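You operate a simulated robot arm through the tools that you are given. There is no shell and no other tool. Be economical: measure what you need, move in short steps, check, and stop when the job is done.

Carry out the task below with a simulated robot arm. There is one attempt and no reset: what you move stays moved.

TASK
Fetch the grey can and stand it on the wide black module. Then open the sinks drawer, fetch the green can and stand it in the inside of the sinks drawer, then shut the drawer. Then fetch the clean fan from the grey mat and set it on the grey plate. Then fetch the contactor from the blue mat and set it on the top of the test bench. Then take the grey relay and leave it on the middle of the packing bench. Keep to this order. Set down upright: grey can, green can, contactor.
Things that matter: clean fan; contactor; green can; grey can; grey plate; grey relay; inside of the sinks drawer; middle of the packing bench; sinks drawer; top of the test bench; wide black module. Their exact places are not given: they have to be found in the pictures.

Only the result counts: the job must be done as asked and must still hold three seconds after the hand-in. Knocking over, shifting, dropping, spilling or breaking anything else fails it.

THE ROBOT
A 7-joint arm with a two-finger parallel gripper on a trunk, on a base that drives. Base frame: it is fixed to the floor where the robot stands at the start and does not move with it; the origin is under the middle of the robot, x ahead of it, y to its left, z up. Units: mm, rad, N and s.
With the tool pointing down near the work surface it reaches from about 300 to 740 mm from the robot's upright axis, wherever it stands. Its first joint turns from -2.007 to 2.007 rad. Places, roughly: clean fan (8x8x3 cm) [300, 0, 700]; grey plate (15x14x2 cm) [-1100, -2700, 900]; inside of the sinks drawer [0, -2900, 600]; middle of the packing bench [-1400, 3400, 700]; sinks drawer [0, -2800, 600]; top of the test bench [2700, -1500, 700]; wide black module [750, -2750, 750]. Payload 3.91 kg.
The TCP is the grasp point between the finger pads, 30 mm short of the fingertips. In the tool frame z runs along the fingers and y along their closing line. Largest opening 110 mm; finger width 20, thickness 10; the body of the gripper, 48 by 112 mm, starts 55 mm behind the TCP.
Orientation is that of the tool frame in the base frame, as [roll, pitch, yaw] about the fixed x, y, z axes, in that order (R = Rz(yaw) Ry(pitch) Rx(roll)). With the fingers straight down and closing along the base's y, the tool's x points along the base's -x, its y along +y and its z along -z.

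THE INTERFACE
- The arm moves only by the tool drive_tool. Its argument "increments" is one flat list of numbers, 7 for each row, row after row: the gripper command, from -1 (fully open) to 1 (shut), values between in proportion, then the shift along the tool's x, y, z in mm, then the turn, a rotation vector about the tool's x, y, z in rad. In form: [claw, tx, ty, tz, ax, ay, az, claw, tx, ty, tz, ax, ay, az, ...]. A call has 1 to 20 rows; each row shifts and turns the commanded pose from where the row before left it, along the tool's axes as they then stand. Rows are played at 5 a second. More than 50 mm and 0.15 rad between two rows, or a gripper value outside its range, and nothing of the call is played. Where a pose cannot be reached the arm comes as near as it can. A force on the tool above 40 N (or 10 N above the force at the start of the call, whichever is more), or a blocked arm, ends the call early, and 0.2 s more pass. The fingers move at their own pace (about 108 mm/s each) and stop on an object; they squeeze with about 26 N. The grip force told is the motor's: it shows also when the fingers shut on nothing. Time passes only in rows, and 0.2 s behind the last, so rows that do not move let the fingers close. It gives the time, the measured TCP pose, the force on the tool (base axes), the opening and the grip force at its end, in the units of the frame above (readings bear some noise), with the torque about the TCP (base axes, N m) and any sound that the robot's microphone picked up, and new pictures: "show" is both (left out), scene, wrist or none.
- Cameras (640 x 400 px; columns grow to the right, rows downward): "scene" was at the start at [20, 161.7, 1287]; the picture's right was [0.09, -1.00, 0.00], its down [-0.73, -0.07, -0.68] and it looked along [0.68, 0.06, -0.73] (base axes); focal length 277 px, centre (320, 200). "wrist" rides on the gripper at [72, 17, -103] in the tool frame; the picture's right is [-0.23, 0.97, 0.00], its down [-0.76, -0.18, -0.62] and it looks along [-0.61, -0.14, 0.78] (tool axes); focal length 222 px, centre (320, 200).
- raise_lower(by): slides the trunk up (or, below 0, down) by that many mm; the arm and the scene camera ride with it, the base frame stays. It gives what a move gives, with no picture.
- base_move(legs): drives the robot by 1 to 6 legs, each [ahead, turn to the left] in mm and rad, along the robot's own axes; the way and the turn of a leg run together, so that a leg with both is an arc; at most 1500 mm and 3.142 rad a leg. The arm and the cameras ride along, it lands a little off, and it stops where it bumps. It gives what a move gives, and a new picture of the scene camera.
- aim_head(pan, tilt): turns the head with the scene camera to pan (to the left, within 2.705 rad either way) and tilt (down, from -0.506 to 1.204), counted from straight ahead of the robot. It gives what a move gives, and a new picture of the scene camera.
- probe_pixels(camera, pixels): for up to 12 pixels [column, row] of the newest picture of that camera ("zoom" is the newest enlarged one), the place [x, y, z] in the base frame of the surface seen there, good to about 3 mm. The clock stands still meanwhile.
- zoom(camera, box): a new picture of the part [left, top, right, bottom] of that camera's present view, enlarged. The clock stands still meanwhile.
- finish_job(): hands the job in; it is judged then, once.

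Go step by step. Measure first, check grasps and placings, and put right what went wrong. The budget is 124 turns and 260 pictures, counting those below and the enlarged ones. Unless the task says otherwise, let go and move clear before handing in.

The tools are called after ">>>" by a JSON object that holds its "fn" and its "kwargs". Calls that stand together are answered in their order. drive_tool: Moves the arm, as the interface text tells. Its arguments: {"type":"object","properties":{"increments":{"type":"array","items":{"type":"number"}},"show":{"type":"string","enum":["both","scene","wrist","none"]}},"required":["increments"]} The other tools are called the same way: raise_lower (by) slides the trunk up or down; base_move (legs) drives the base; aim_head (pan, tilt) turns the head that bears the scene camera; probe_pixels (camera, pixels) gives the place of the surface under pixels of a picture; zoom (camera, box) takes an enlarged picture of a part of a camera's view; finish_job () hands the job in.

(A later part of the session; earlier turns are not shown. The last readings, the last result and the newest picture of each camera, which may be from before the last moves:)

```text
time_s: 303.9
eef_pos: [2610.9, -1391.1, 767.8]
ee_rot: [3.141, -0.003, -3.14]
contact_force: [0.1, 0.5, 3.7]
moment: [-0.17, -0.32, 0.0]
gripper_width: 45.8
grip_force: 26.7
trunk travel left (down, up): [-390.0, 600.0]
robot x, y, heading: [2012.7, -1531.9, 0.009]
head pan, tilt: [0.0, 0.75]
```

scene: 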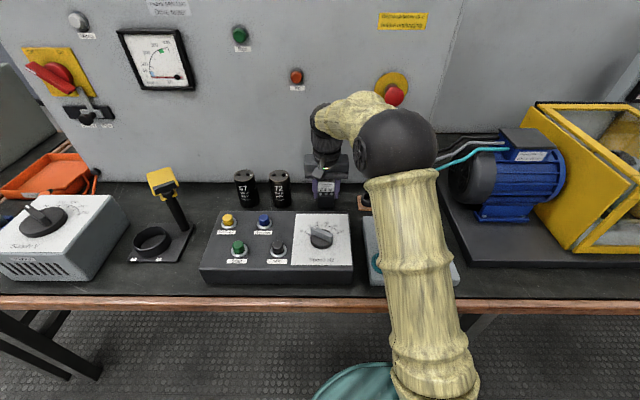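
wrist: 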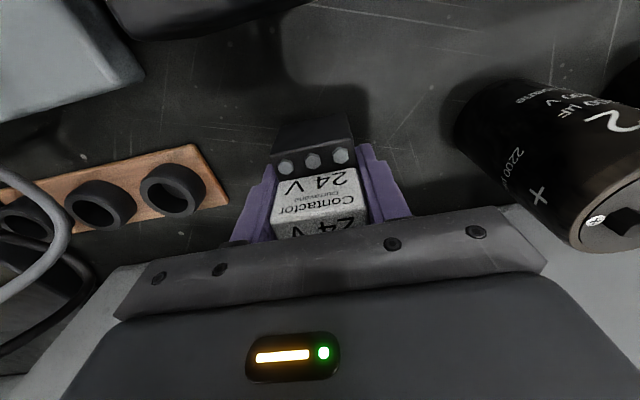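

Contact (+3.7 N). Release and rise.

>>> {"fn": "drive_tool", "kwargs": {"increments": [0.0, 0, 0, 0, 0, 0, 0, -0.3, 0, 0, 0, 0, 0, 0, -0.3, 0, 0, 0, 0, 0, 0, -0.3, 0, 0, -40, 0, 0, 0, -0.3, 0, 0, -50, 0, 0, 0, -0.3, 0, 0, -50, 0, 0, 0, -0.3, 0, 0, -50, 0, 0, 0, -0.3, 0, 0, -50, 0, 0, 0, -0.3, 0, 0, 0, 0, 0, 0]}}

>>> {"fn": "zoom", "kwargs": {"camera": "scene", "box": [270, 150, 390, 250]}}

```text
time_s: 305.9
eef_pos: [2610.9, -1391.1, 1005.7]
ee_rot: [-3.141, -0.005, -3.14]
contact_force: [0.8, 0.5, 0.2]
moment: [-0.02, -0.01, 0.01]
gripper_width: 71.6
grip_force: 0.1
trunk travel left (down, up): [-390.0, 600.0]
robot x, y, heading: [2010.2, -1533.8, 0.007]
head pan, tilt: [0.0, 0.75]
```

scene: 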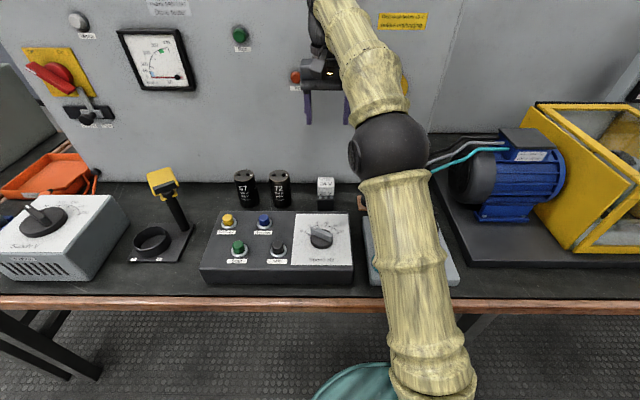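
wrist: 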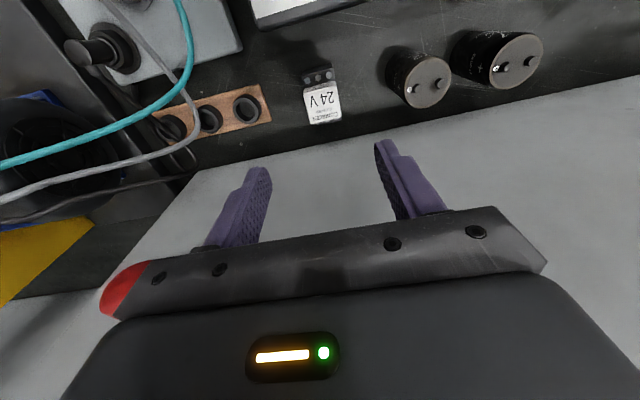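

```text
4.00 times, centred on (330, 200) of scene
```

zoom: 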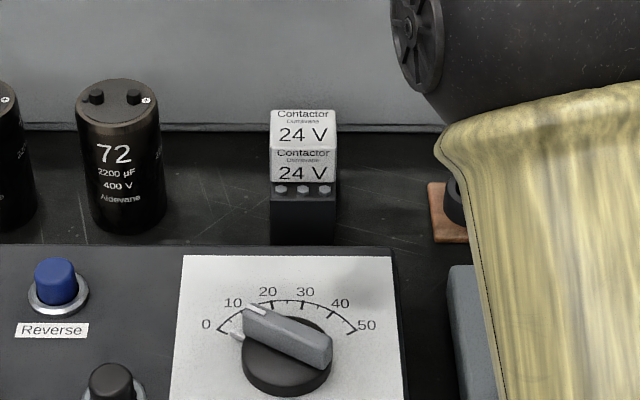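

Contactor stands upright on the test bench. Retract the arm from the panel and drive round to the relay's side.

>>> {"fn": "drive_tool", "kwargs": {"increments": [-0.3, 45, 0, 0, 0, 0, 0, -0.3, 45, 0, 0, 0, 0, 0, -0.3, 45, -10, 0, 0, 0, 0, -0.3, 0, -40, 0, 0, 0, 0, -0.3, 0, -40, 0, 0, 0, 0], "show": "none"}}

>>> {"fn": "base_move", "kwargs": {"legs": [[-420, 0], [0, 3.13], [900, 0], [950, 0], [0, -1.571], [1100, 0]]}}

```text
time_s: 307.1
eef_pos: [2477.1, -1481.2, 1007.2]
ee_rot: [-3.141, -0.007, -3.139]
contact_force: [0.3, 0.5, 0.5]
moment: [-0.05, 0.01, 0.01]
gripper_width: 71.5
grip_force: 0.1
trunk travel left (down, up): [-390.0, 600.0]
robot x, y, heading: [2009.6, -1532.9, 0.011]
head pan, tilt: [0.0, 0.75]
```

```text
time_s: 334.8
eef_pos: [-271.2, 91.6, 1008.2]
ee_rot: [-3.141, -0.005, -1.598]
contact_force: [-0.2, -0.3, 0.1]
moment: [0.04, 0.03, 0.02]
gripper_width: 71.3
grip_force: 0.2
trunk travel left (down, up): [-390.0, 600.0]
robot x, y, heading: [-227.0, -375.8, 1.552]
head pan, tilt: [0.0, 0.75]
```

scene: 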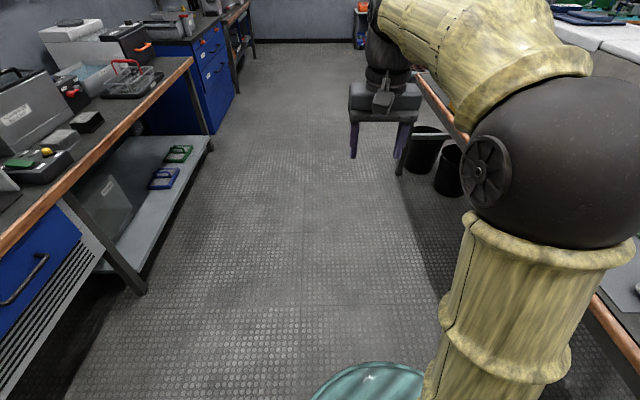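

Check the aisle's left bench edge and the buckets before going on.

>>> {"fn": "probe_pixels", "kwargs": {"camera": "scene", "pixels": [[140, 100], [60, 190], [205, 150], [420, 165], [450, 190], [220, 90]]}}

>>> {"fn": "base_move", "kwargs": {"legs": [[950, -0.0], [0, -1.56]]}}

>>> {"fn": "aim_head", "kwargs": {"pan": 0.2, "tilt": 0.8}}

```text
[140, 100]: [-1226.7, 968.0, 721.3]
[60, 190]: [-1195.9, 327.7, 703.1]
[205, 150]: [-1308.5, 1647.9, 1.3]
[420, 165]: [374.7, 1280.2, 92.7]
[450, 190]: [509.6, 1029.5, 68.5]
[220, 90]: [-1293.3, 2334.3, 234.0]
```

```text
time_s: 343.5
eef_pos: [251.7, 596.5, 1007.6]
ee_rot: [3.141, -0.005, 3.127]
contact_force: [0.2, 0.6, -1.1]
moment: [-0.03, 0.05, 0.0]
gripper_width: 71.5
grip_force: 0.1
trunk travel left (down, up): [-390.0, 600.0]
robot x, y, heading: [-212.5, 552.1, -0.008]
head pan, tilt: [0.0, 0.75]
```

scene: 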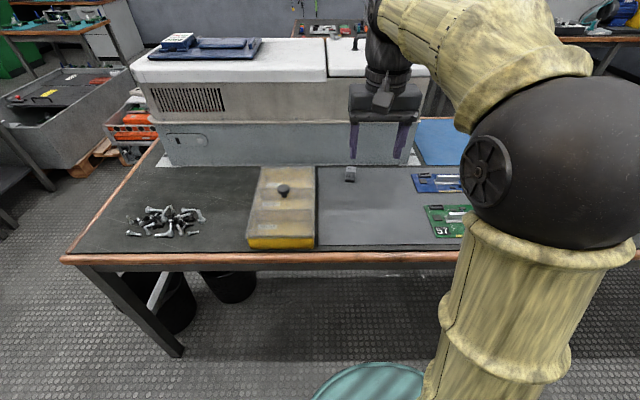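

```text
time_s: 344.2
eef_pos: [252.9, 596.8, 1008.5]
ee_rot: [3.141, -0.005, 3.125]
contact_force: [-0.2, -0.4, 0.3]
moment: [0.01, 0.01, -0.01]
gripper_width: 71.5
grip_force: 0.1
trunk travel left (down, up): [-390.0, 600.0]
robot x, y, heading: [-217.7, 550.2, -0.006]
head pan, tilt: [0.201, 0.799]
```

scene: 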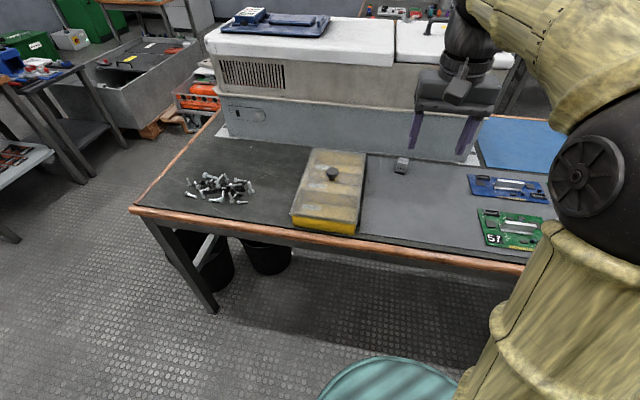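

>>> {"fn": "zoom", "kwargs": {"camera": "scene", "box": [362, 140, 442, 190]}}

>>> {"fn": "probe_pixels", "kwargs": {"camera": "scene", "pixels": [[380, 130], [380, 90], [402, 161], [402, 168], [440, 155], [345, 155], [400, 150], [365, 160]]}}

>>> {"fn": "base_move", "kwargs": {"legs": [[190, 0]]}}

>>> {"fn": "zoom", "kwargs": {"camera": "wrist", "box": [0, 0, 640, 400]}}

```text
8.00 times, centred on (402, 165) of scene
```

zoom: 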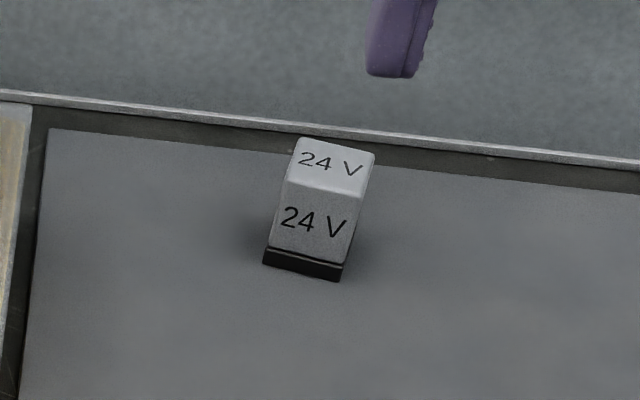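

```text
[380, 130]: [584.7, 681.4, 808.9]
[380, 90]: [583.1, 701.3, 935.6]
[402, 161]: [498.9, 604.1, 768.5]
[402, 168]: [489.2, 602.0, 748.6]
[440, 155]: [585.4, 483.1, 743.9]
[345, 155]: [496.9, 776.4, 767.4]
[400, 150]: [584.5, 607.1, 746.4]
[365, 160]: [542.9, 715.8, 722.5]
```

```text
time_s: 345.7
eef_pos: [440.6, 595.5, 1006.5]
ee_rot: [-3.141, -0.005, 3.126]
contact_force: [0.4, 0.8, -0.1]
moment: [0.0, 0.01, -0.01]
gripper_width: 71.4
grip_force: 0.1
trunk travel left (down, up): [-390.0, 600.0]
robot x, y, heading: [-27.5, 551.6, -0.012]
head pan, tilt: [0.201, 0.799]
```

scene: 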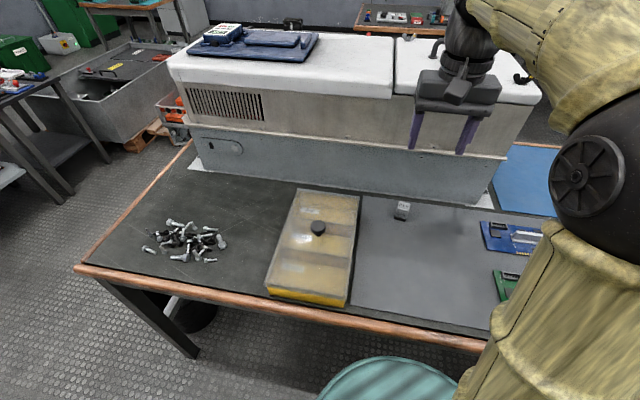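

```text
1.00 times, centred on (320, 200) of wrist
```

zoom: 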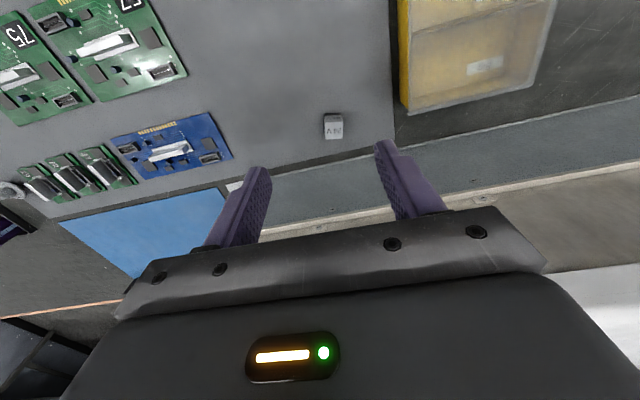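

>>> {"fn": "zoom", "kwargs": {"camera": "wrist", "box": [295, 102, 375, 152]}}

>>> {"fn": "probe_pixels", "kwargs": {"camera": "zoom", "pixels": [[225, 110], [365, 110], [380, 270], [260, 285], [310, 190], [230, 230], [300, 280]]}}

```text
8.00 times, centred on (335, 127) of wrist
```

zoom: 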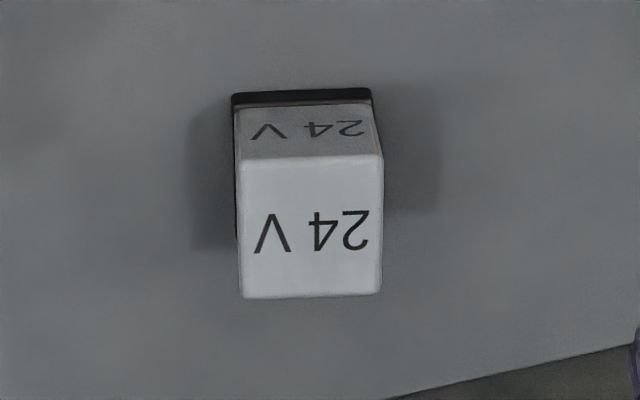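

```text
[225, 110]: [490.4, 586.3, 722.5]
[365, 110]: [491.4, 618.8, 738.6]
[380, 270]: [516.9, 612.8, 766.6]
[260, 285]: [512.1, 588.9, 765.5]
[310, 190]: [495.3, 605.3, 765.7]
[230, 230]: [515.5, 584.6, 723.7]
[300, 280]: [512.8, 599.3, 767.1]
```

The relay is turned by ≈0.23 rad, centre ≈(502,602), ≈33 mm wide, top z 766. Align and descend to z≈820.

>>> {"fn": "drive_tool", "kwargs": {"increments": [-0.3, -31, 3, 0, 0, 0, 0, -0.3, -30, 3, 0, 0, 0, 0, -0.3, 0, 0, 20, 0, 0, 0.11, -0.3, 0, 0, 20, 0, 0, 0.11, -0.3, 0, 0, 50, 0, 0, 0, -0.3, 0, 0, 50, 0, 0, 0, -0.3, 0, 0, 45, 0, 0, 0, -0.3, 0, 0, 0, 0, 0, 0], "show": "wrist"}}

>>> {"fn": "zoom", "kwargs": {"camera": "wrist", "box": [220, 60, 420, 210]}}

```text
time_s: 347.5
eef_pos: [502.4, 600.2, 820.0]
ee_rot: [3.141, -0.005, 2.906]
contact_force: [0.3, 0.0, -0.2]
moment: [0.0, -0.02, 0.01]
gripper_width: 71.6
grip_force: 0.1
trunk travel left (down, up): [-390.0, 600.0]
robot x, y, heading: [-25.6, 549.7, -0.01]
head pan, tilt: [0.201, 0.799]
```

wrist: 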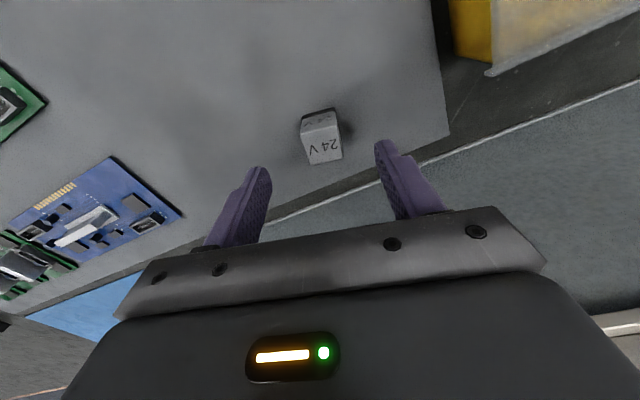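

```text
2.67 times, centred on (320, 135) of wrist
```

zoom: 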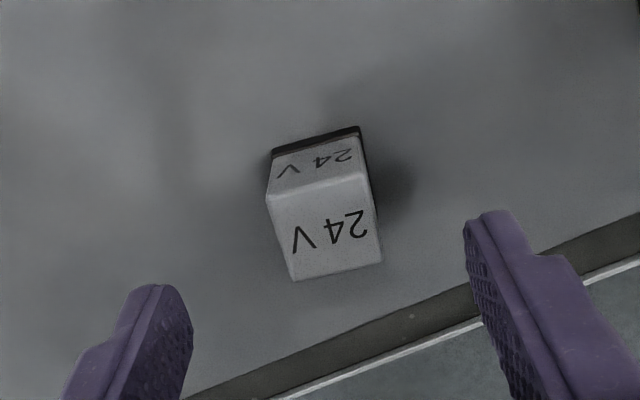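

Aligned. Descend to z≈757 and close.

>>> {"fn": "drive_tool", "kwargs": {"increments": [-0.3, 0, 1, 30, 0, 0, 0, -0.3, 0, 0, 32, 0, 0, 0, -0.3, 0, 0, 0, 0, 0, 0, 0.2, 0, 0, 0, 0, 0, 0, 1, 0, 0, 0, 0, 0, 0, 1, 0, 0, 0, 0, 0, 0, 1, 0, 0, 0, 0, 0, 0], "show": "wrist"}}

```text
time_s: 349.1
eef_pos: [501.7, 602.5, 759.1]
ee_rot: [-3.14, -0.005, 2.906]
contact_force: [-0.1, -0.2, 0.6]
moment: [-0.03, -0.01, 0.0]
gripper_width: 29.2
grip_force: 25.7
trunk travel left (down, up): [-390.0, 600.0]
robot x, y, heading: [-29.8, 552.4, -0.011]
head pan, tilt: [0.201, 0.799]
```

wrist: 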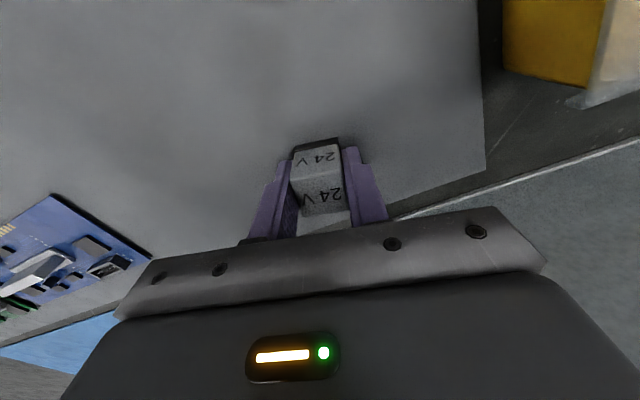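

Relay gripped (29 mm). Lift, back off, turn north, and look for the packing bench.

>>> {"fn": "drive_tool", "kwargs": {"increments": [1, 0, 0, -40, 0, 0, 0, 1, 0, 0, -50, 0, 0, 0, 1, 0, 0, -50, 0, 0, 0, 1, 0, 0, -50, 0, 0, 0, 1, 0, 0, -50, 0, 0, 0, 1, 0, 0, 0, 0, 0, 0], "show": "none"}}

>>> {"fn": "base_move", "kwargs": {"legs": [[-250, 0], [0, 1.582], [900, 0]]}}

>>> {"fn": "aim_head", "kwargs": {"pan": 0.5, "tilt": 0.45}}

```text
time_s: 350.5
eef_pos: [501.2, 600.6, 1000.6]
ee_rot: [-3.14, -0.005, 2.906]
contact_force: [-0.1, 0.6, -0.8]
moment: [0.04, 0.01, 0.0]
gripper_width: 29.6
grip_force: 25.8
trunk travel left (down, up): [-390.0, 600.0]
robot x, y, heading: [-27.5, 550.1, -0.01]
head pan, tilt: [0.201, 0.799]
```

```text
time_s: 360.5
eef_pos: [-320.5, 1975.1, 999.8]
ee_rot: [-3.141, -0.005, -1.811]
contact_force: [-0.1, -0.5, 0.0]
moment: [0.0, -0.01, 0.02]
gripper_width: 29.4
grip_force: 25.8
trunk travel left (down, up): [-390.0, 600.0]
robot x, y, heading: [-271.3, 1445.5, 1.558]
head pan, tilt: [0.201, 0.799]
```

scene: 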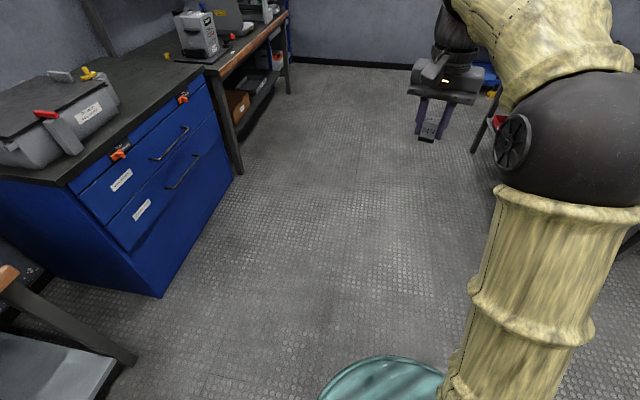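

```text
time_s: 361.4
eef_pos: [-319.9, 1975.2, 998.7]
ee_rot: [-3.141, -0.005, -1.809]
contact_force: [-0.1, -0.3, -0.3]
moment: [0.0, -0.01, 0.01]
gripper_width: 29.4
grip_force: 25.8
trunk travel left (down, up): [-390.0, 600.0]
robot x, y, heading: [-271.4, 1448.3, 1.559]
head pan, tilt: [0.499, 0.45]
```

scene: 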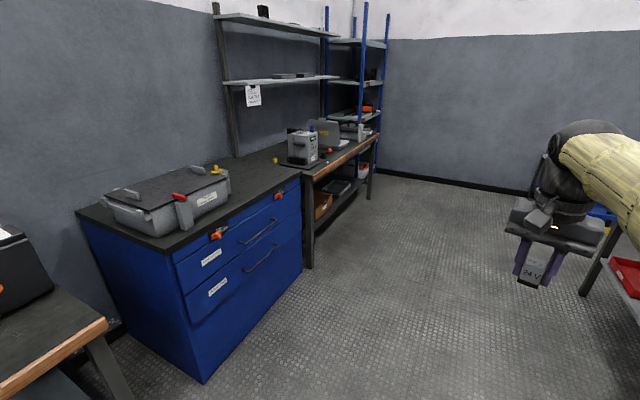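

The packing bench seems to be the table past the blue cabinet (scene (340,160)). Measure.

>>> {"fn": "probe_pixels", "kwargs": {"camera": "scene", "pixels": [[330, 168], [350, 155], [375, 137], [310, 178], [300, 165], [320, 150], [355, 148], [280, 180]]}}

>>> {"fn": "zoom", "kwargs": {"camera": "scene", "box": [240, 70, 420, 260]}}

```text
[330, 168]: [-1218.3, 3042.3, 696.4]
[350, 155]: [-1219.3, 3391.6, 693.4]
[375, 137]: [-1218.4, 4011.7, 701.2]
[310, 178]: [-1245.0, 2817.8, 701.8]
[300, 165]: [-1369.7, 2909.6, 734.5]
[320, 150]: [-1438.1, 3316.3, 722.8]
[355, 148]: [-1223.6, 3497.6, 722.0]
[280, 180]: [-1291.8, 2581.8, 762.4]
```

```text
2.11 times, centred on (330, 165) of scene
```

zoom: 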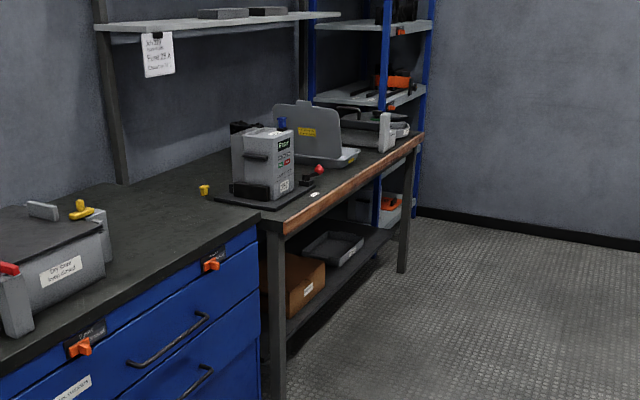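

Bench front x≈-1220, y 2780–4000, top z≈722. Drive to about (-600,3390) and face it.

>>> {"fn": "base_move", "kwargs": {"legs": [[0, 0.18], [1000, 0], [970, 0], [0, 1.403]]}}

>>> {"fn": "aim_head", "kwargs": {"pan": 0.1, "tilt": 0.5}}

```text
time_s: 375.3
eef_pos: [-1121.6, 3332.3, 999.2]
ee_rot: [3.141, -0.005, -0.242]
contact_force: [-1.3, 0.1, -0.1]
moment: [0.01, 0.0, 0.02]
gripper_width: 29.6
grip_force: 26.3
trunk travel left (down, up): [-390.0, 600.0]
robot x, y, heading: [-592.2, 3379.4, 3.126]
head pan, tilt: [0.499, 0.45]
```

scene: 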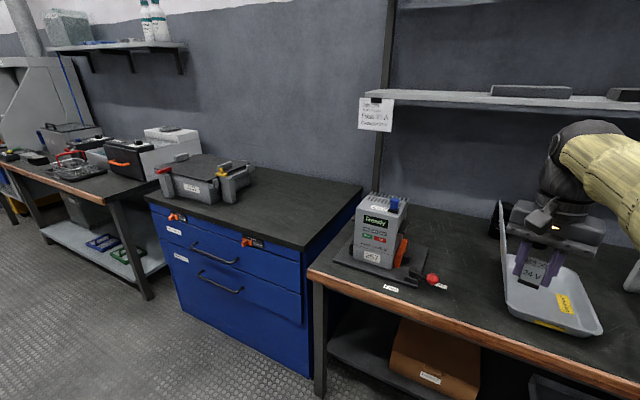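

```text
time_s: 376.1
eef_pos: [-1121.7, 3331.5, 1000.3]
ee_rot: [3.141, -0.006, -0.243]
contact_force: [-1.2, 0.5, -0.2]
moment: [0.01, 0.01, 0.0]
gripper_width: 29.4
grip_force: 25.9
trunk travel left (down, up): [-390.0, 600.0]
robot x, y, heading: [-591.9, 3378.3, 3.128]
head pan, tilt: [0.099, 0.499]
```

scene: 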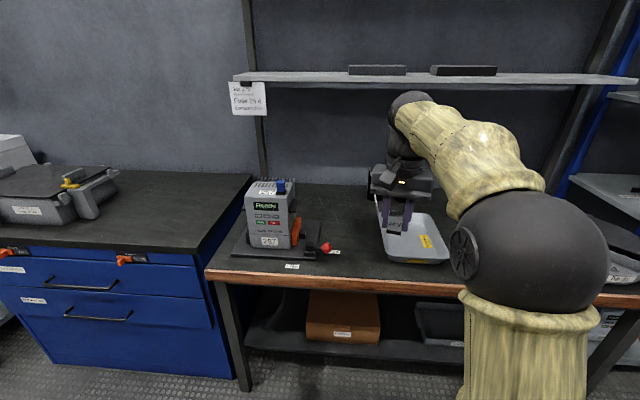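

>>> {"fn": "zoom", "kwargs": {"camera": "wrist", "box": [0, 0, 640, 400]}}

>>> {"fn": "probe_pixels", "kwargs": {"camera": "scene", "pixels": [[350, 220], [420, 245], [390, 260], [440, 250], [330, 245], [350, 195], [300, 75], [400, 190], [545, 285], [350, 260], [380, 210]]}}

```text
1.00 times, centred on (320, 200) of wrist
```

zoom: 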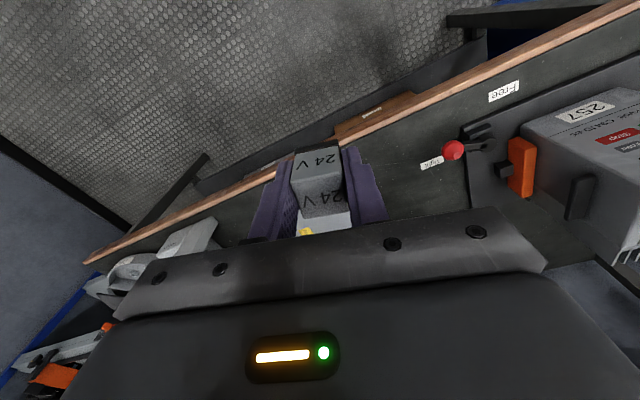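

```text
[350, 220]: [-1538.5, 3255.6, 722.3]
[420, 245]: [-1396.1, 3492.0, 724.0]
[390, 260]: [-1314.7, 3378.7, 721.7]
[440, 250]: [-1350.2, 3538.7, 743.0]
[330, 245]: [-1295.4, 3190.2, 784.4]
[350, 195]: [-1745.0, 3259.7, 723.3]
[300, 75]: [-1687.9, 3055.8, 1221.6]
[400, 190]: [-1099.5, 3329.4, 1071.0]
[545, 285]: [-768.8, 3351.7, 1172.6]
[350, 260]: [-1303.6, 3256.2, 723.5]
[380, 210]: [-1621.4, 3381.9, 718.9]
```

Move the arm to the right (+y) and raise for a clear overview of the bench middle.

>>> {"fn": "drive_tool", "kwargs": {"increments": [1, 0, -48, 0, 0, 0, 0, 1, 0, -48, 0, 0, 0, 0, 1, 0, -48, 0, 0, 0, 0, 1, 0, -48, 0, 0, 0, 0, 1, 0, -48, 0, 0, 0, 0, 1, 0, -48, 0, 0, 0, 0, 1, 0, 0, 0, 0, 0, 0], "show": "none"}}

>>> {"fn": "raise_lower", "kwargs": {"by": 250}}

>>> {"fn": "aim_head", "kwargs": {"pan": -0.1, "tilt": 0.75}}

```text
time_s: 377.7
eef_pos: [-1050.9, 3615.3, 1000.2]
ee_rot: [-3.14, -0.006, -0.241]
contact_force: [0.4, -0.3, -0.9]
moment: [0.0, -0.02, 0.01]
gripper_width: 29.3
grip_force: 26.6
trunk travel left (down, up): [-390.0, 600.0]
robot x, y, heading: [-591.8, 3381.9, 3.123]
head pan, tilt: [0.099, 0.499]
```

```text
time_s: 380.3
eef_pos: [-1050.9, 3614.3, 1250.3]
ee_rot: [3.139, -0.005, -0.241]
contact_force: [0.8, -0.1, -0.2]
moment: [0.01, -0.03, 0.03]
gripper_width: 29.4
grip_force: 26.2
trunk travel left (down, up): [-640.0, 350.0]
robot x, y, heading: [-592.6, 3377.5, 3.126]
head pan, tilt: [0.099, 0.499]
```

```text
time_s: 381.1
eef_pos: [-1051.2, 3613.8, 1249.5]
ee_rot: [-3.14, -0.004, -0.243]
contact_force: [0.0, 0.3, -0.9]
moment: [-0.02, -0.03, 0.01]
gripper_width: 29.6
grip_force: 26.4
trunk travel left (down, up): [-640.0, 350.0]
robot x, y, heading: [-594.6, 3382.5, 3.131]
head pan, tilt: [-0.099, 0.75]
```

scene: 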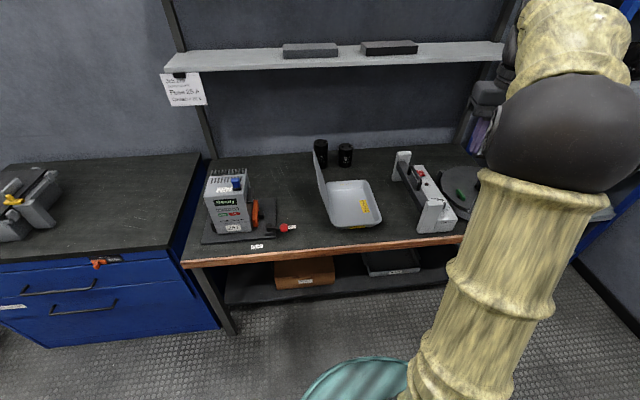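

>>> {"fn": "zoom", "kwargs": {"camera": "scene", "box": [190, 130, 510, 270]}}

>>> {"fn": "probe_pixels", "kwargs": {"camera": "scene", "pixels": [[292, 200], [300, 175], [315, 228], [335, 225], [380, 215], [390, 195], [400, 225], [385, 175], [350, 205], [350, 235], [300, 215], [185, 262]]}}

```text
2.00 times, centred on (350, 200) of scene
```

zoom: 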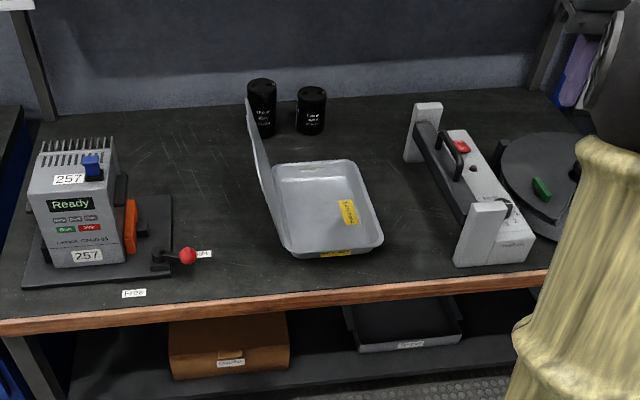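

```text
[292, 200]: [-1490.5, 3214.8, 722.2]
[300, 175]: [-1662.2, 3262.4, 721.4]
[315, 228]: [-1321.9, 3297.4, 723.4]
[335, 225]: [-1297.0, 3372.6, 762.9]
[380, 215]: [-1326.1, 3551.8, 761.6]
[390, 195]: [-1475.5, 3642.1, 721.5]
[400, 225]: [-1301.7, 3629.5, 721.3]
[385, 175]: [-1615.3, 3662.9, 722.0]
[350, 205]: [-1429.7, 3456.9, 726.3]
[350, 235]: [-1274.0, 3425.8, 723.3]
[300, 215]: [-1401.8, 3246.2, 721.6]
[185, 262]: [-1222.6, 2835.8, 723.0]
```

The bench middle (≈(-1450,3390)) is occupied by an open container; the free patch left of its lid is nearest. Measure the lid and surroundings.

>>> {"fn": "probe_pixels", "kwargs": {"camera": "zoom", "pixels": [[250, 112], [258, 160], [272, 215], [280, 235], [262, 225], [250, 195], [262, 245], [245, 170], [205, 254], [188, 256], [300, 180], [375, 235]]}}

>>> {"fn": "zoom", "kwargs": {"camera": "scene", "box": [270, 140, 400, 250]}}

```text
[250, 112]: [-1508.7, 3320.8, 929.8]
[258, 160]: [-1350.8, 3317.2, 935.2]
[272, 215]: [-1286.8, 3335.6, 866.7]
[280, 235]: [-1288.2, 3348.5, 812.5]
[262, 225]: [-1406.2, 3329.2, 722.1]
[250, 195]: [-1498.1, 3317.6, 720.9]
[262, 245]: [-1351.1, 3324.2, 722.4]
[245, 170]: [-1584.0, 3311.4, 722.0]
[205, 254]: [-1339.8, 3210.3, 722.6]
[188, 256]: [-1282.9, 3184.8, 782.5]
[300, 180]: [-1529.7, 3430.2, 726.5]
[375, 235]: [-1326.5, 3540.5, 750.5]
```

```text
3.64 times, centred on (335, 195) of scene
```

zoom: 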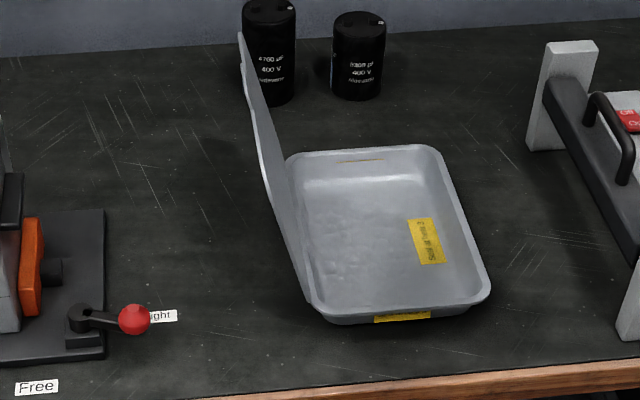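

The lid leans to y≈3318 at z 935, so I'll place the relay at ≈(-1400,3262), with the fingers closing along x for clearance. Advance the base, rotate, and shift over while high.

>>> {"fn": "base_move", "kwargs": {"legs": [[255, 0]]}}

>>> {"fn": "drive_tool", "kwargs": {"increments": [1, 0, 0, 0, 0, 0, 0.1477, 1, 0, 0, 0, 0, 0, 0.1477, 1, 0, 0, 0, 0, 0, 0.1477, 1, 0, 0, 0, 0, 0, 0.1477, 1, 0, 0, 0, 0, 0, 0.1477, 1, 0, 0, 0, 0, 0, 0.1477, 1, 0, 0, 0, 0, 0, 0.1477, 1, 0, 0, 0, 0, 0, 0.1477, 1, 0, 0, 0, 0, 0, 0.1477, 1, 44, 11, 0, 0, 0, 0, 1, 44, 11, 0, 0, 0, 0, 1, 44, 11, 0, 0, 0, 0, 1, 44, 11, 0, 0, 0, 0, 1, 44, 11, 0, 0, 0, 0, 1, 44, 11, 0, 0, 0, 0, 1, 44, 11, 0, 0, 0, 0, 1, 44, 11, 0, 0, 0, 0, 1, 0, 0, 0, 0, 0, 0]}}

```text
time_s: 382.9
eef_pos: [-1309.6, 3622.0, 1248.4]
ee_rot: [3.139, -0.008, -0.253]
contact_force: [-0.9, -0.2, -1.6]
moment: [0.03, 0.01, 0.01]
gripper_width: 29.3
grip_force: 26.0
trunk travel left (down, up): [-640.0, 350.0]
robot x, y, heading: [-851.4, 3383.0, 3.12]
head pan, tilt: [-0.099, 0.75]
```

scene: 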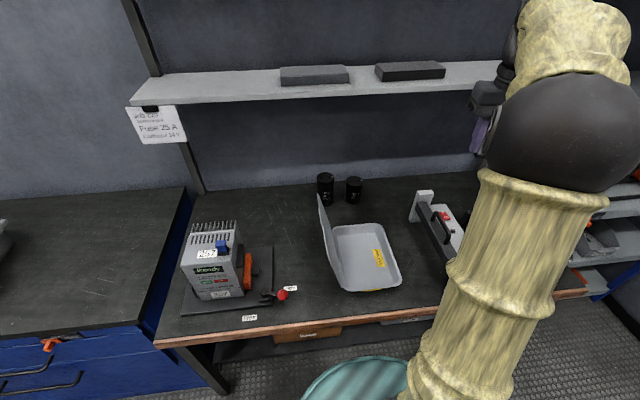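

```text
time_s: 386.8
eef_pos: [-1399.5, 3271.1, 1248.7]
ee_rot: [-3.135, -0.002, -1.579]
contact_force: [-0.6, -0.1, -0.9]
moment: [0.01, 0.01, 0.03]
gripper_width: 29.5
grip_force: 26.2
trunk travel left (down, up): [-640.0, 350.0]
robot x, y, heading: [-853.0, 3376.3, 3.12]
head pan, tilt: [-0.099, 0.75]
```

scene: 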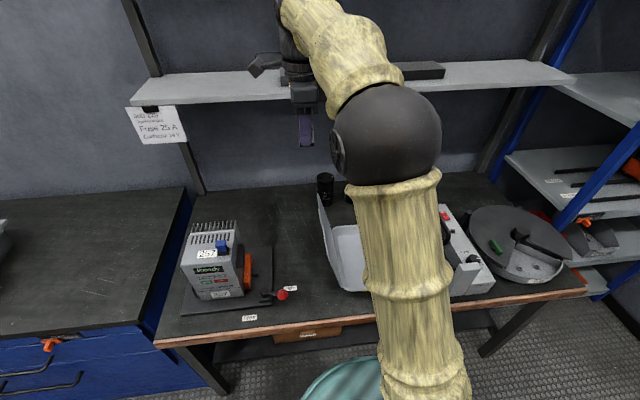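
wrist: 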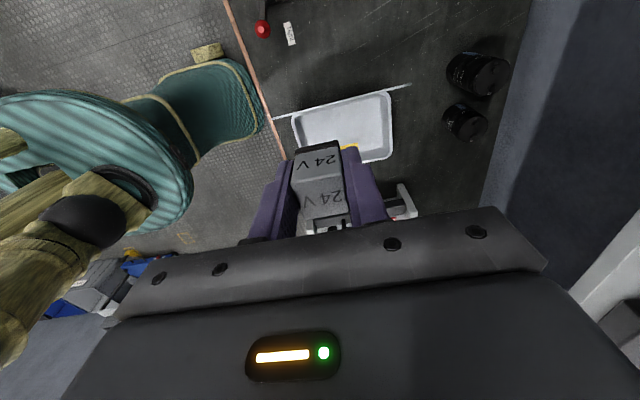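

To keep the forearm off the container lid, shift the base about 160 mm to -y before lowering.

>>> {"fn": "base_move", "kwargs": {"legs": [[-300, 0], [0, 0.52], [345, 0], [0, -0.5]]}}

```text
time_s: 393.5
eef_pos: [-1395.9, 3091.6, 1249.2]
ee_rot: [-3.135, -0.001, -1.558]
contact_force: [0.4, -0.3, -0.8]
moment: [0.03, -0.02, 0.01]
gripper_width: 29.8
grip_force: 26.3
trunk travel left (down, up): [-640.0, 350.0]
robot x, y, heading: [-852.4, 3218.1, 3.142]
head pan, tilt: [-0.099, 0.75]
```

scene: 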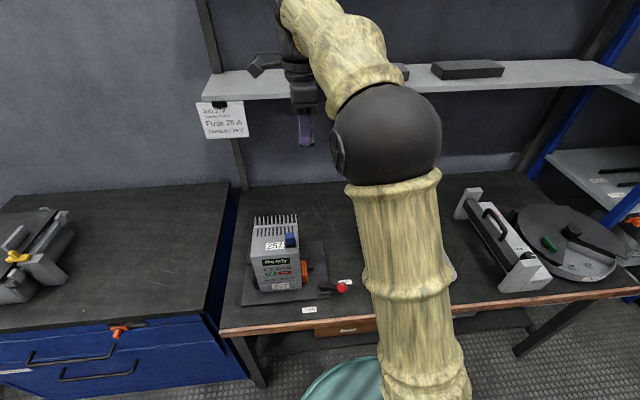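

>>> {"fn": "drive_tool", "kwargs": {"increments": [1, -45, 1, 0, 0, 0, 0, 1, -45, 1, 0, 0, 0, 0, 1, -42, 1, 0, 0, 0, 0, 1, -40, 1, 0, 0, 0, 0, 1, 0, 0, 0, 0, 0, 0], "show": "none"}}

>>> {"fn": "raise_lower", "kwargs": {"by": -250}}

>>> {"fn": "aim_head", "kwargs": {"pan": -0.25, "tilt": 0.6}}

>>> {"fn": "zoom", "kwargs": {"camera": "wrist", "box": [0, 0, 640, 400]}}

```text
time_s: 394.7
eef_pos: [-1399.3, 3263.4, 1246.5]
ee_rot: [-3.137, -0.001, -1.557]
contact_force: [-1.0, -0.6, -0.7]
moment: [0.0, 0.01, 0.02]
gripper_width: 29.5
grip_force: 26.0
trunk travel left (down, up): [-640.0, 350.0]
robot x, y, heading: [-849.2, 3211.9, 3.139]
head pan, tilt: [-0.099, 0.75]
```

```text
time_s: 397.3
eef_pos: [-1399.0, 3262.8, 995.1]
ee_rot: [-3.135, -0.002, -1.559]
contact_force: [-0.1, 0.0, 0.4]
moment: [-0.02, 0.0, 0.03]
gripper_width: 29.6
grip_force: 26.2
trunk travel left (down, up): [-390.0, 600.0]
robot x, y, heading: [-849.2, 3215.2, 3.139]
head pan, tilt: [-0.099, 0.75]
```

```text
time_s: 398.0
eef_pos: [-1399.2, 3264.5, 996.0]
ee_rot: [-3.136, -0.001, -1.558]
contact_force: [0.2, -0.6, -0.3]
moment: [0.0, -0.01, -0.01]
gripper_width: 29.5
grip_force: 26.1
trunk travel left (down, up): [-390.0, 600.0]
robot x, y, heading: [-852.6, 3218.8, 3.142]
head pan, tilt: [-0.25, 0.6]
```

scene: 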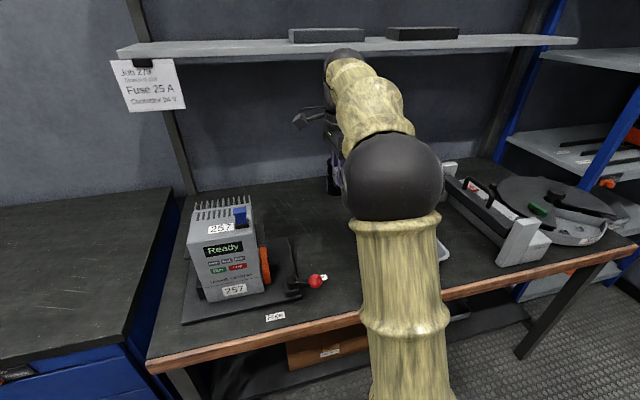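

```text
1.00 times, centred on (320, 200) of wrist
```

zoom: 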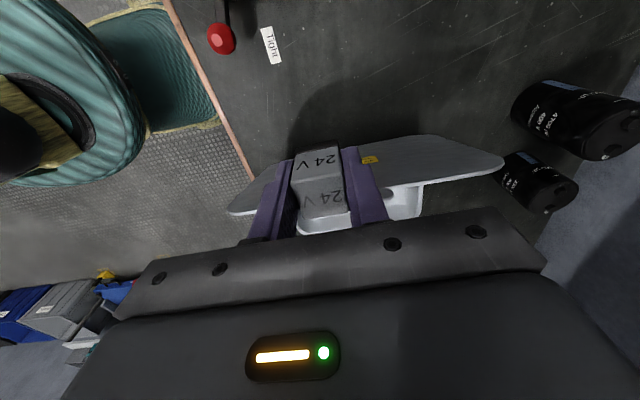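

>>> {"fn": "probe_pixels", "kwargs": {"camera": "zoom", "pixels": [[430, 140], [470, 150], [400, 140], [270, 175], [240, 205], [430, 175], [268, 45], [225, 45], [380, 150]]}}

```text
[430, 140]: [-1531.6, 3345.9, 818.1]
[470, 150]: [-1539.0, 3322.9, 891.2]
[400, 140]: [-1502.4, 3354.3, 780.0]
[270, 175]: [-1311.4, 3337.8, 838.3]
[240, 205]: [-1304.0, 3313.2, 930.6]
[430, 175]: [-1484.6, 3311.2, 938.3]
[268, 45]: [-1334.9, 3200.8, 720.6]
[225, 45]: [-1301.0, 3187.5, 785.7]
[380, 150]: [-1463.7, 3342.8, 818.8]
```

Lid top edge is y≈3311, z≈938. Shift 8 mm away (y≈3256) and descend, checking halfway.

>>> {"fn": "drive_tool", "kwargs": {"increments": [1, 8, 0, 0, 0, 0, 0, 1, 0, 0, 40, 0, 0, 0, 1, 0, 0, 40, 0, 0, 0, 1, 0, 0, 40, 0, 0, 0, 1, 0, 0, 0, 0, 0, 0]}}

>>> {"fn": "zoom", "kwargs": {"camera": "scene", "box": [230, 80, 470, 290]}}

```text
time_s: 399.2
eef_pos: [-1399.9, 3255.6, 875.7]
ee_rot: [-3.136, 0.0, -1.56]
contact_force: [-0.8, -0.2, -0.5]
moment: [0.0, -0.01, 0.0]
gripper_width: 29.4
grip_force: 26.5
trunk travel left (down, up): [-390.0, 600.0]
robot x, y, heading: [-853.4, 3218.2, 3.137]
head pan, tilt: [-0.25, 0.6]
```

scene: 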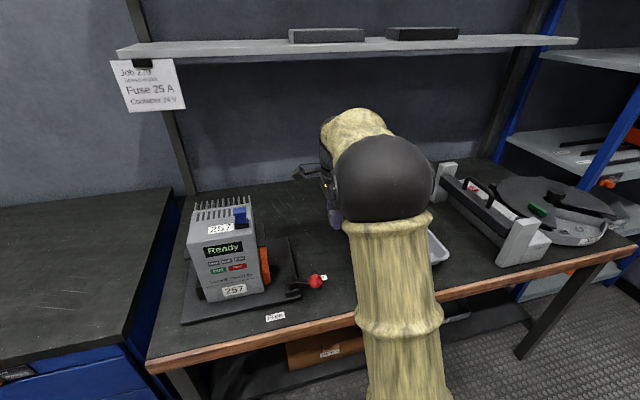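
wrist: 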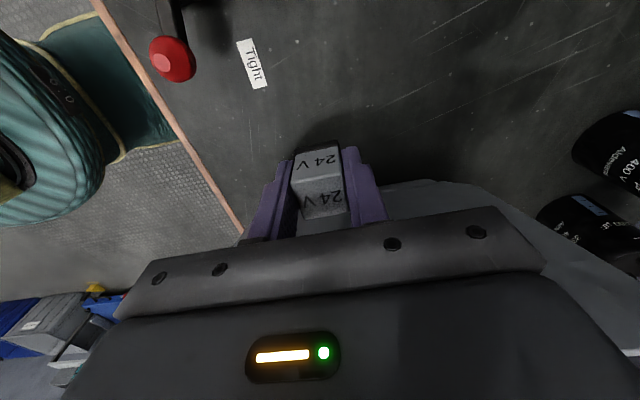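

```text
1.90 times, centred on (350, 185) of scene
```

zoom: 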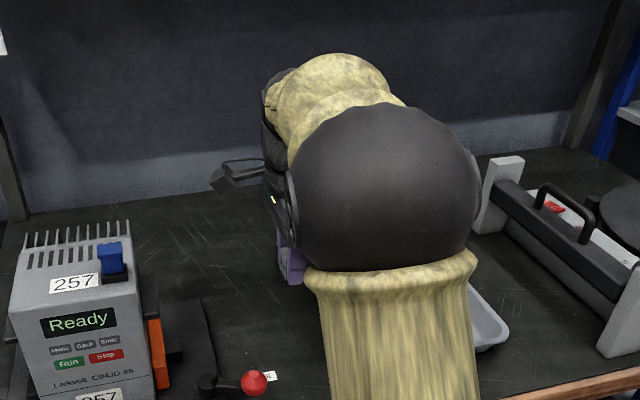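

>>> {"fn": "probe_pixels", "kwargs": {"camera": "zoom", "pixels": [[385, 180], [385, 260], [330, 90], [440, 220], [275, 140], [450, 150], [300, 120]]}}

```text
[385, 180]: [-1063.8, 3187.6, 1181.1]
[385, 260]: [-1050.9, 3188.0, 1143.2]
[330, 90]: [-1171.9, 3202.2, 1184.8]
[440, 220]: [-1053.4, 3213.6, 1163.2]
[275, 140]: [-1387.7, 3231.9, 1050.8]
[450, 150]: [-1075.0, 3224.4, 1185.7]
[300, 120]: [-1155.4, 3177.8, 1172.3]
```

The forearm stays above z≈900; to gain margin from the lid, shift 12 mm more (y≈3244) and descend to z≈768.

>>> {"fn": "drive_tool", "kwargs": {"increments": [1, 12, 0, 0, 0, 0, 0, 1, 0, 0, 30, 0, 0, 0, 1, 0, 0, 30, 0, 0, 0, 1, 0, 0, 25, 0, 0, 0, 1, 0, 0, 20, 0, 0, 0, 1, 0, 0, 0, 0, 0, 0]}}

```text
time_s: 400.6
eef_pos: [-1399.0, 3243.8, 769.5]
ee_rot: [-3.137, -0.002, -1.558]
contact_force: [-0.1, -0.5, -0.8]
moment: [0.02, 0.0, -0.05]
gripper_width: 29.4
grip_force: 26.3
trunk travel left (down, up): [-390.0, 600.0]
robot x, y, heading: [-856.3, 3213.9, 3.138]
head pan, tilt: [-0.25, 0.6]
```

scene: 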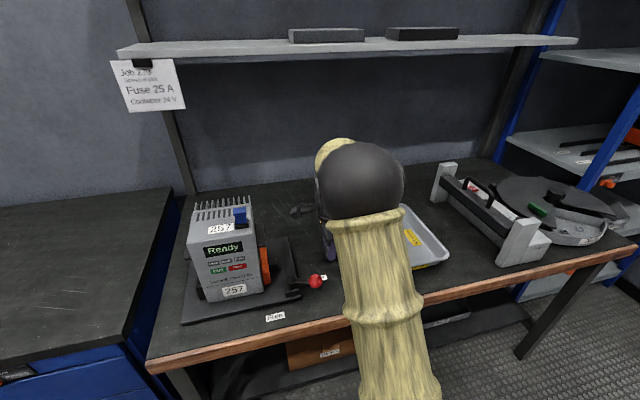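
wrist: 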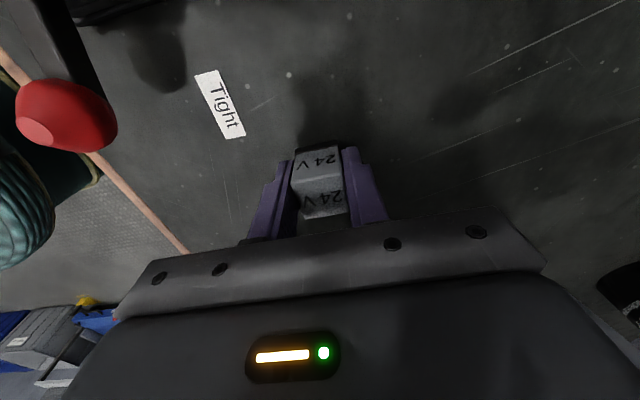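

>>> {"fn": "drive_tool", "kwargs": {"increments": [1, 0, 0, 6, 0, 0, 0, 1, 0, 0, 3, 0, 0, 0, 1, 0, 0, 0, 0, 0, 0], "show": "none"}}

>>> {"fn": "drive_tool", "kwargs": {"increments": [1, 0, 0, 2, 0, 0, 0, 1, 0, 0, 0, 0, 0, 0], "show": "none"}}

>>> {"fn": "drive_tool", "kwargs": {"increments": [1, 0, 0, 1.5, 0, 0, 0, 1, 0, 0, 0, 0, 0, 0], "show": "none"}}

```text
time_s: 401.4
eef_pos: [-1397.2, 3242.3, 762.7]
ee_rot: [-3.135, 0.0, -1.558]
contact_force: [0.0, 0.8, -0.6]
moment: [-0.02, 0.03, -0.03]
gripper_width: 29.5
grip_force: 26.0
trunk travel left (down, up): [-390.0, 600.0]
robot x, y, heading: [-854.1, 3215.2, 3.135]
head pan, tilt: [-0.25, 0.6]
```

```text
time_s: 402.0
eef_pos: [-1399.0, 3243.1, 760.4]
ee_rot: [-3.136, 0.001, -1.557]
contact_force: [-0.4, 0.6, -0.7]
moment: [0.03, 0.01, 0.0]
gripper_width: 29.1
grip_force: 26.5
trunk travel left (down, up): [-390.0, 600.0]
robot x, y, heading: [-850.5, 3214.8, 3.131]
head pan, tilt: [-0.25, 0.6]
```

```text
time_s: 402.6
eef_pos: [-1397.7, 3242.6, 759.8]
ee_rot: [-3.135, 0.001, -1.557]
contact_force: [0.3, 0.1, -0.2]
moment: [0.01, -0.02, 0.03]
gripper_width: 29.4
grip_force: 26.3
trunk travel left (down, up): [-390.0, 600.0]
robot x, y, heading: [-851.0, 3211.8, 3.137]
head pan, tilt: [-0.25, 0.6]
```

>>> {"fn": "drive_tool", "kwargs": {"increments": [1, 0, 0, 1.5, 0, 0, 0, 1, 0, 0, 0, 0, 0, 0], "show": "none"}}

>>> {"fn": "drive_tool", "kwargs": {"increments": [1, 0, 0, 1.5, 0, 0, 0, 1, 0, 0, 0, 0, 0, 0], "show": "none"}}

```text
time_s: 403.2
eef_pos: [-1397.7, 3243.6, 757.4]
ee_rot: [-3.137, 0.0, -1.56]
contact_force: [-1.1, 0.2, -1.2]
moment: [0.01, 0.01, 0.03]
gripper_width: 29.5
grip_force: 26.0
trunk travel left (down, up): [-390.0, 600.0]
robot x, y, heading: [-850.4, 3213.3, 3.138]
head pan, tilt: [-0.25, 0.6]
```

```text
time_s: 403.8
eef_pos: [-1397.3, 3242.9, 757.0]
ee_rot: [-3.139, 0.0, -1.559]
contact_force: [0.6, 0.5, 4.6]
moment: [-0.03, 0.06, 0.0]
gripper_width: 29.4
grip_force: 26.7
trunk travel left (down, up): [-390.0, 600.0]
robot x, y, heading: [-855.0, 3214.4, 3.138]
head pan, tilt: [-0.25, 0.6]
```

Touching the bench. To get nearer the bench's middle I lift slightly, lean the hand away from the lid by 0.28 rad and shift 50 mm toward +y under the lid's overhang.

>>> {"fn": "drive_tool", "kwargs": {"increments": [1, 0, 0, -14, 0, 0, 0, 1, 0, 0, 0, 0, -0.1, 0, 1, 0, 0, 0, 0, -0.1, 0, 1, 0, 0, 0, 0, -0.08, 0, 1, -16.3, 0, 4.7, 0, 0, 0, 1, -16.3, 0, 4.7, 0, 0, 0, 1, -16.3, 0, 4.7, 0, 0, 0, 1, 0, 0, 0, 0, 0, 0]}}

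```text
time_s: 405.6
eef_pos: [-1398.8, 3294.8, 770.1]
ee_rot: [-3.137, 0.279, -1.557]
contact_force: [-0.2, -0.7, -0.6]
moment: [-0.01, -0.03, 0.01]
gripper_width: 29.5
grip_force: 25.8
trunk travel left (down, up): [-390.0, 600.0]
robot x, y, heading: [-852.8, 3211.0, 3.134]
head pan, tilt: [-0.25, 0.6]
```

scene: 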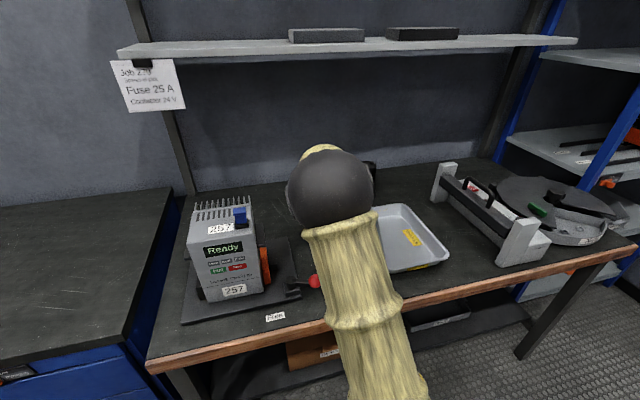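
wrist: 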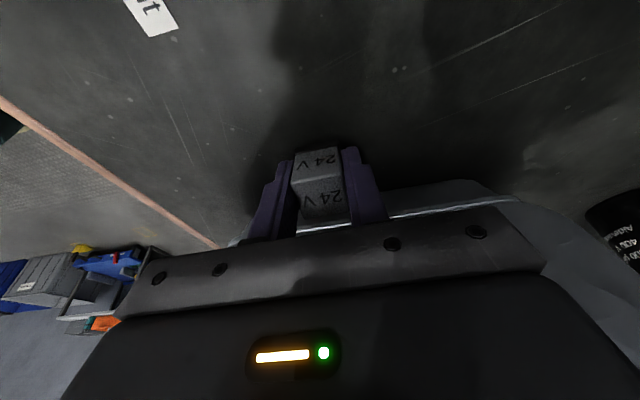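

Clear of the lid. Lower vertically to contact.

>>> {"fn": "drive_tool", "kwargs": {"increments": [1, 1.93, 0, 6.7, 0, 0, 0, 1, 0.55, 0, 1.9, 0, 0, 0, 1, 0, 0, 0, 0, 0, 0], "show": "none"}}

>>> {"fn": "drive_tool", "kwargs": {"increments": [1, 0.55, 0, 1.9, 0, 0, 0, 1, 0, 0, 0, 0, 0, 0], "show": "none"}}

```text
time_s: 406.4
eef_pos: [-1398.4, 3293.1, 761.9]
ee_rot: [-3.137, 0.278, -1.558]
contact_force: [-0.3, 0.6, 0.1]
moment: [0.02, -0.01, -0.02]
gripper_width: 29.4
grip_force: 25.3
trunk travel left (down, up): [-390.0, 600.0]
robot x, y, heading: [-855.5, 3215.1, 3.139]
head pan, tilt: [-0.25, 0.6]
```

```text
time_s: 407.0
eef_pos: [-1398.2, 3294.6, 759.0]
ee_rot: [-3.136, 0.279, -1.557]
contact_force: [0.2, -0.4, -0.9]
moment: [-0.01, 0.03, -0.01]
gripper_width: 29.3
grip_force: 25.9
trunk travel left (down, up): [-390.0, 600.0]
robot x, y, heading: [-851.9, 3215.5, 3.14]
head pan, tilt: [-0.25, 0.6]
```

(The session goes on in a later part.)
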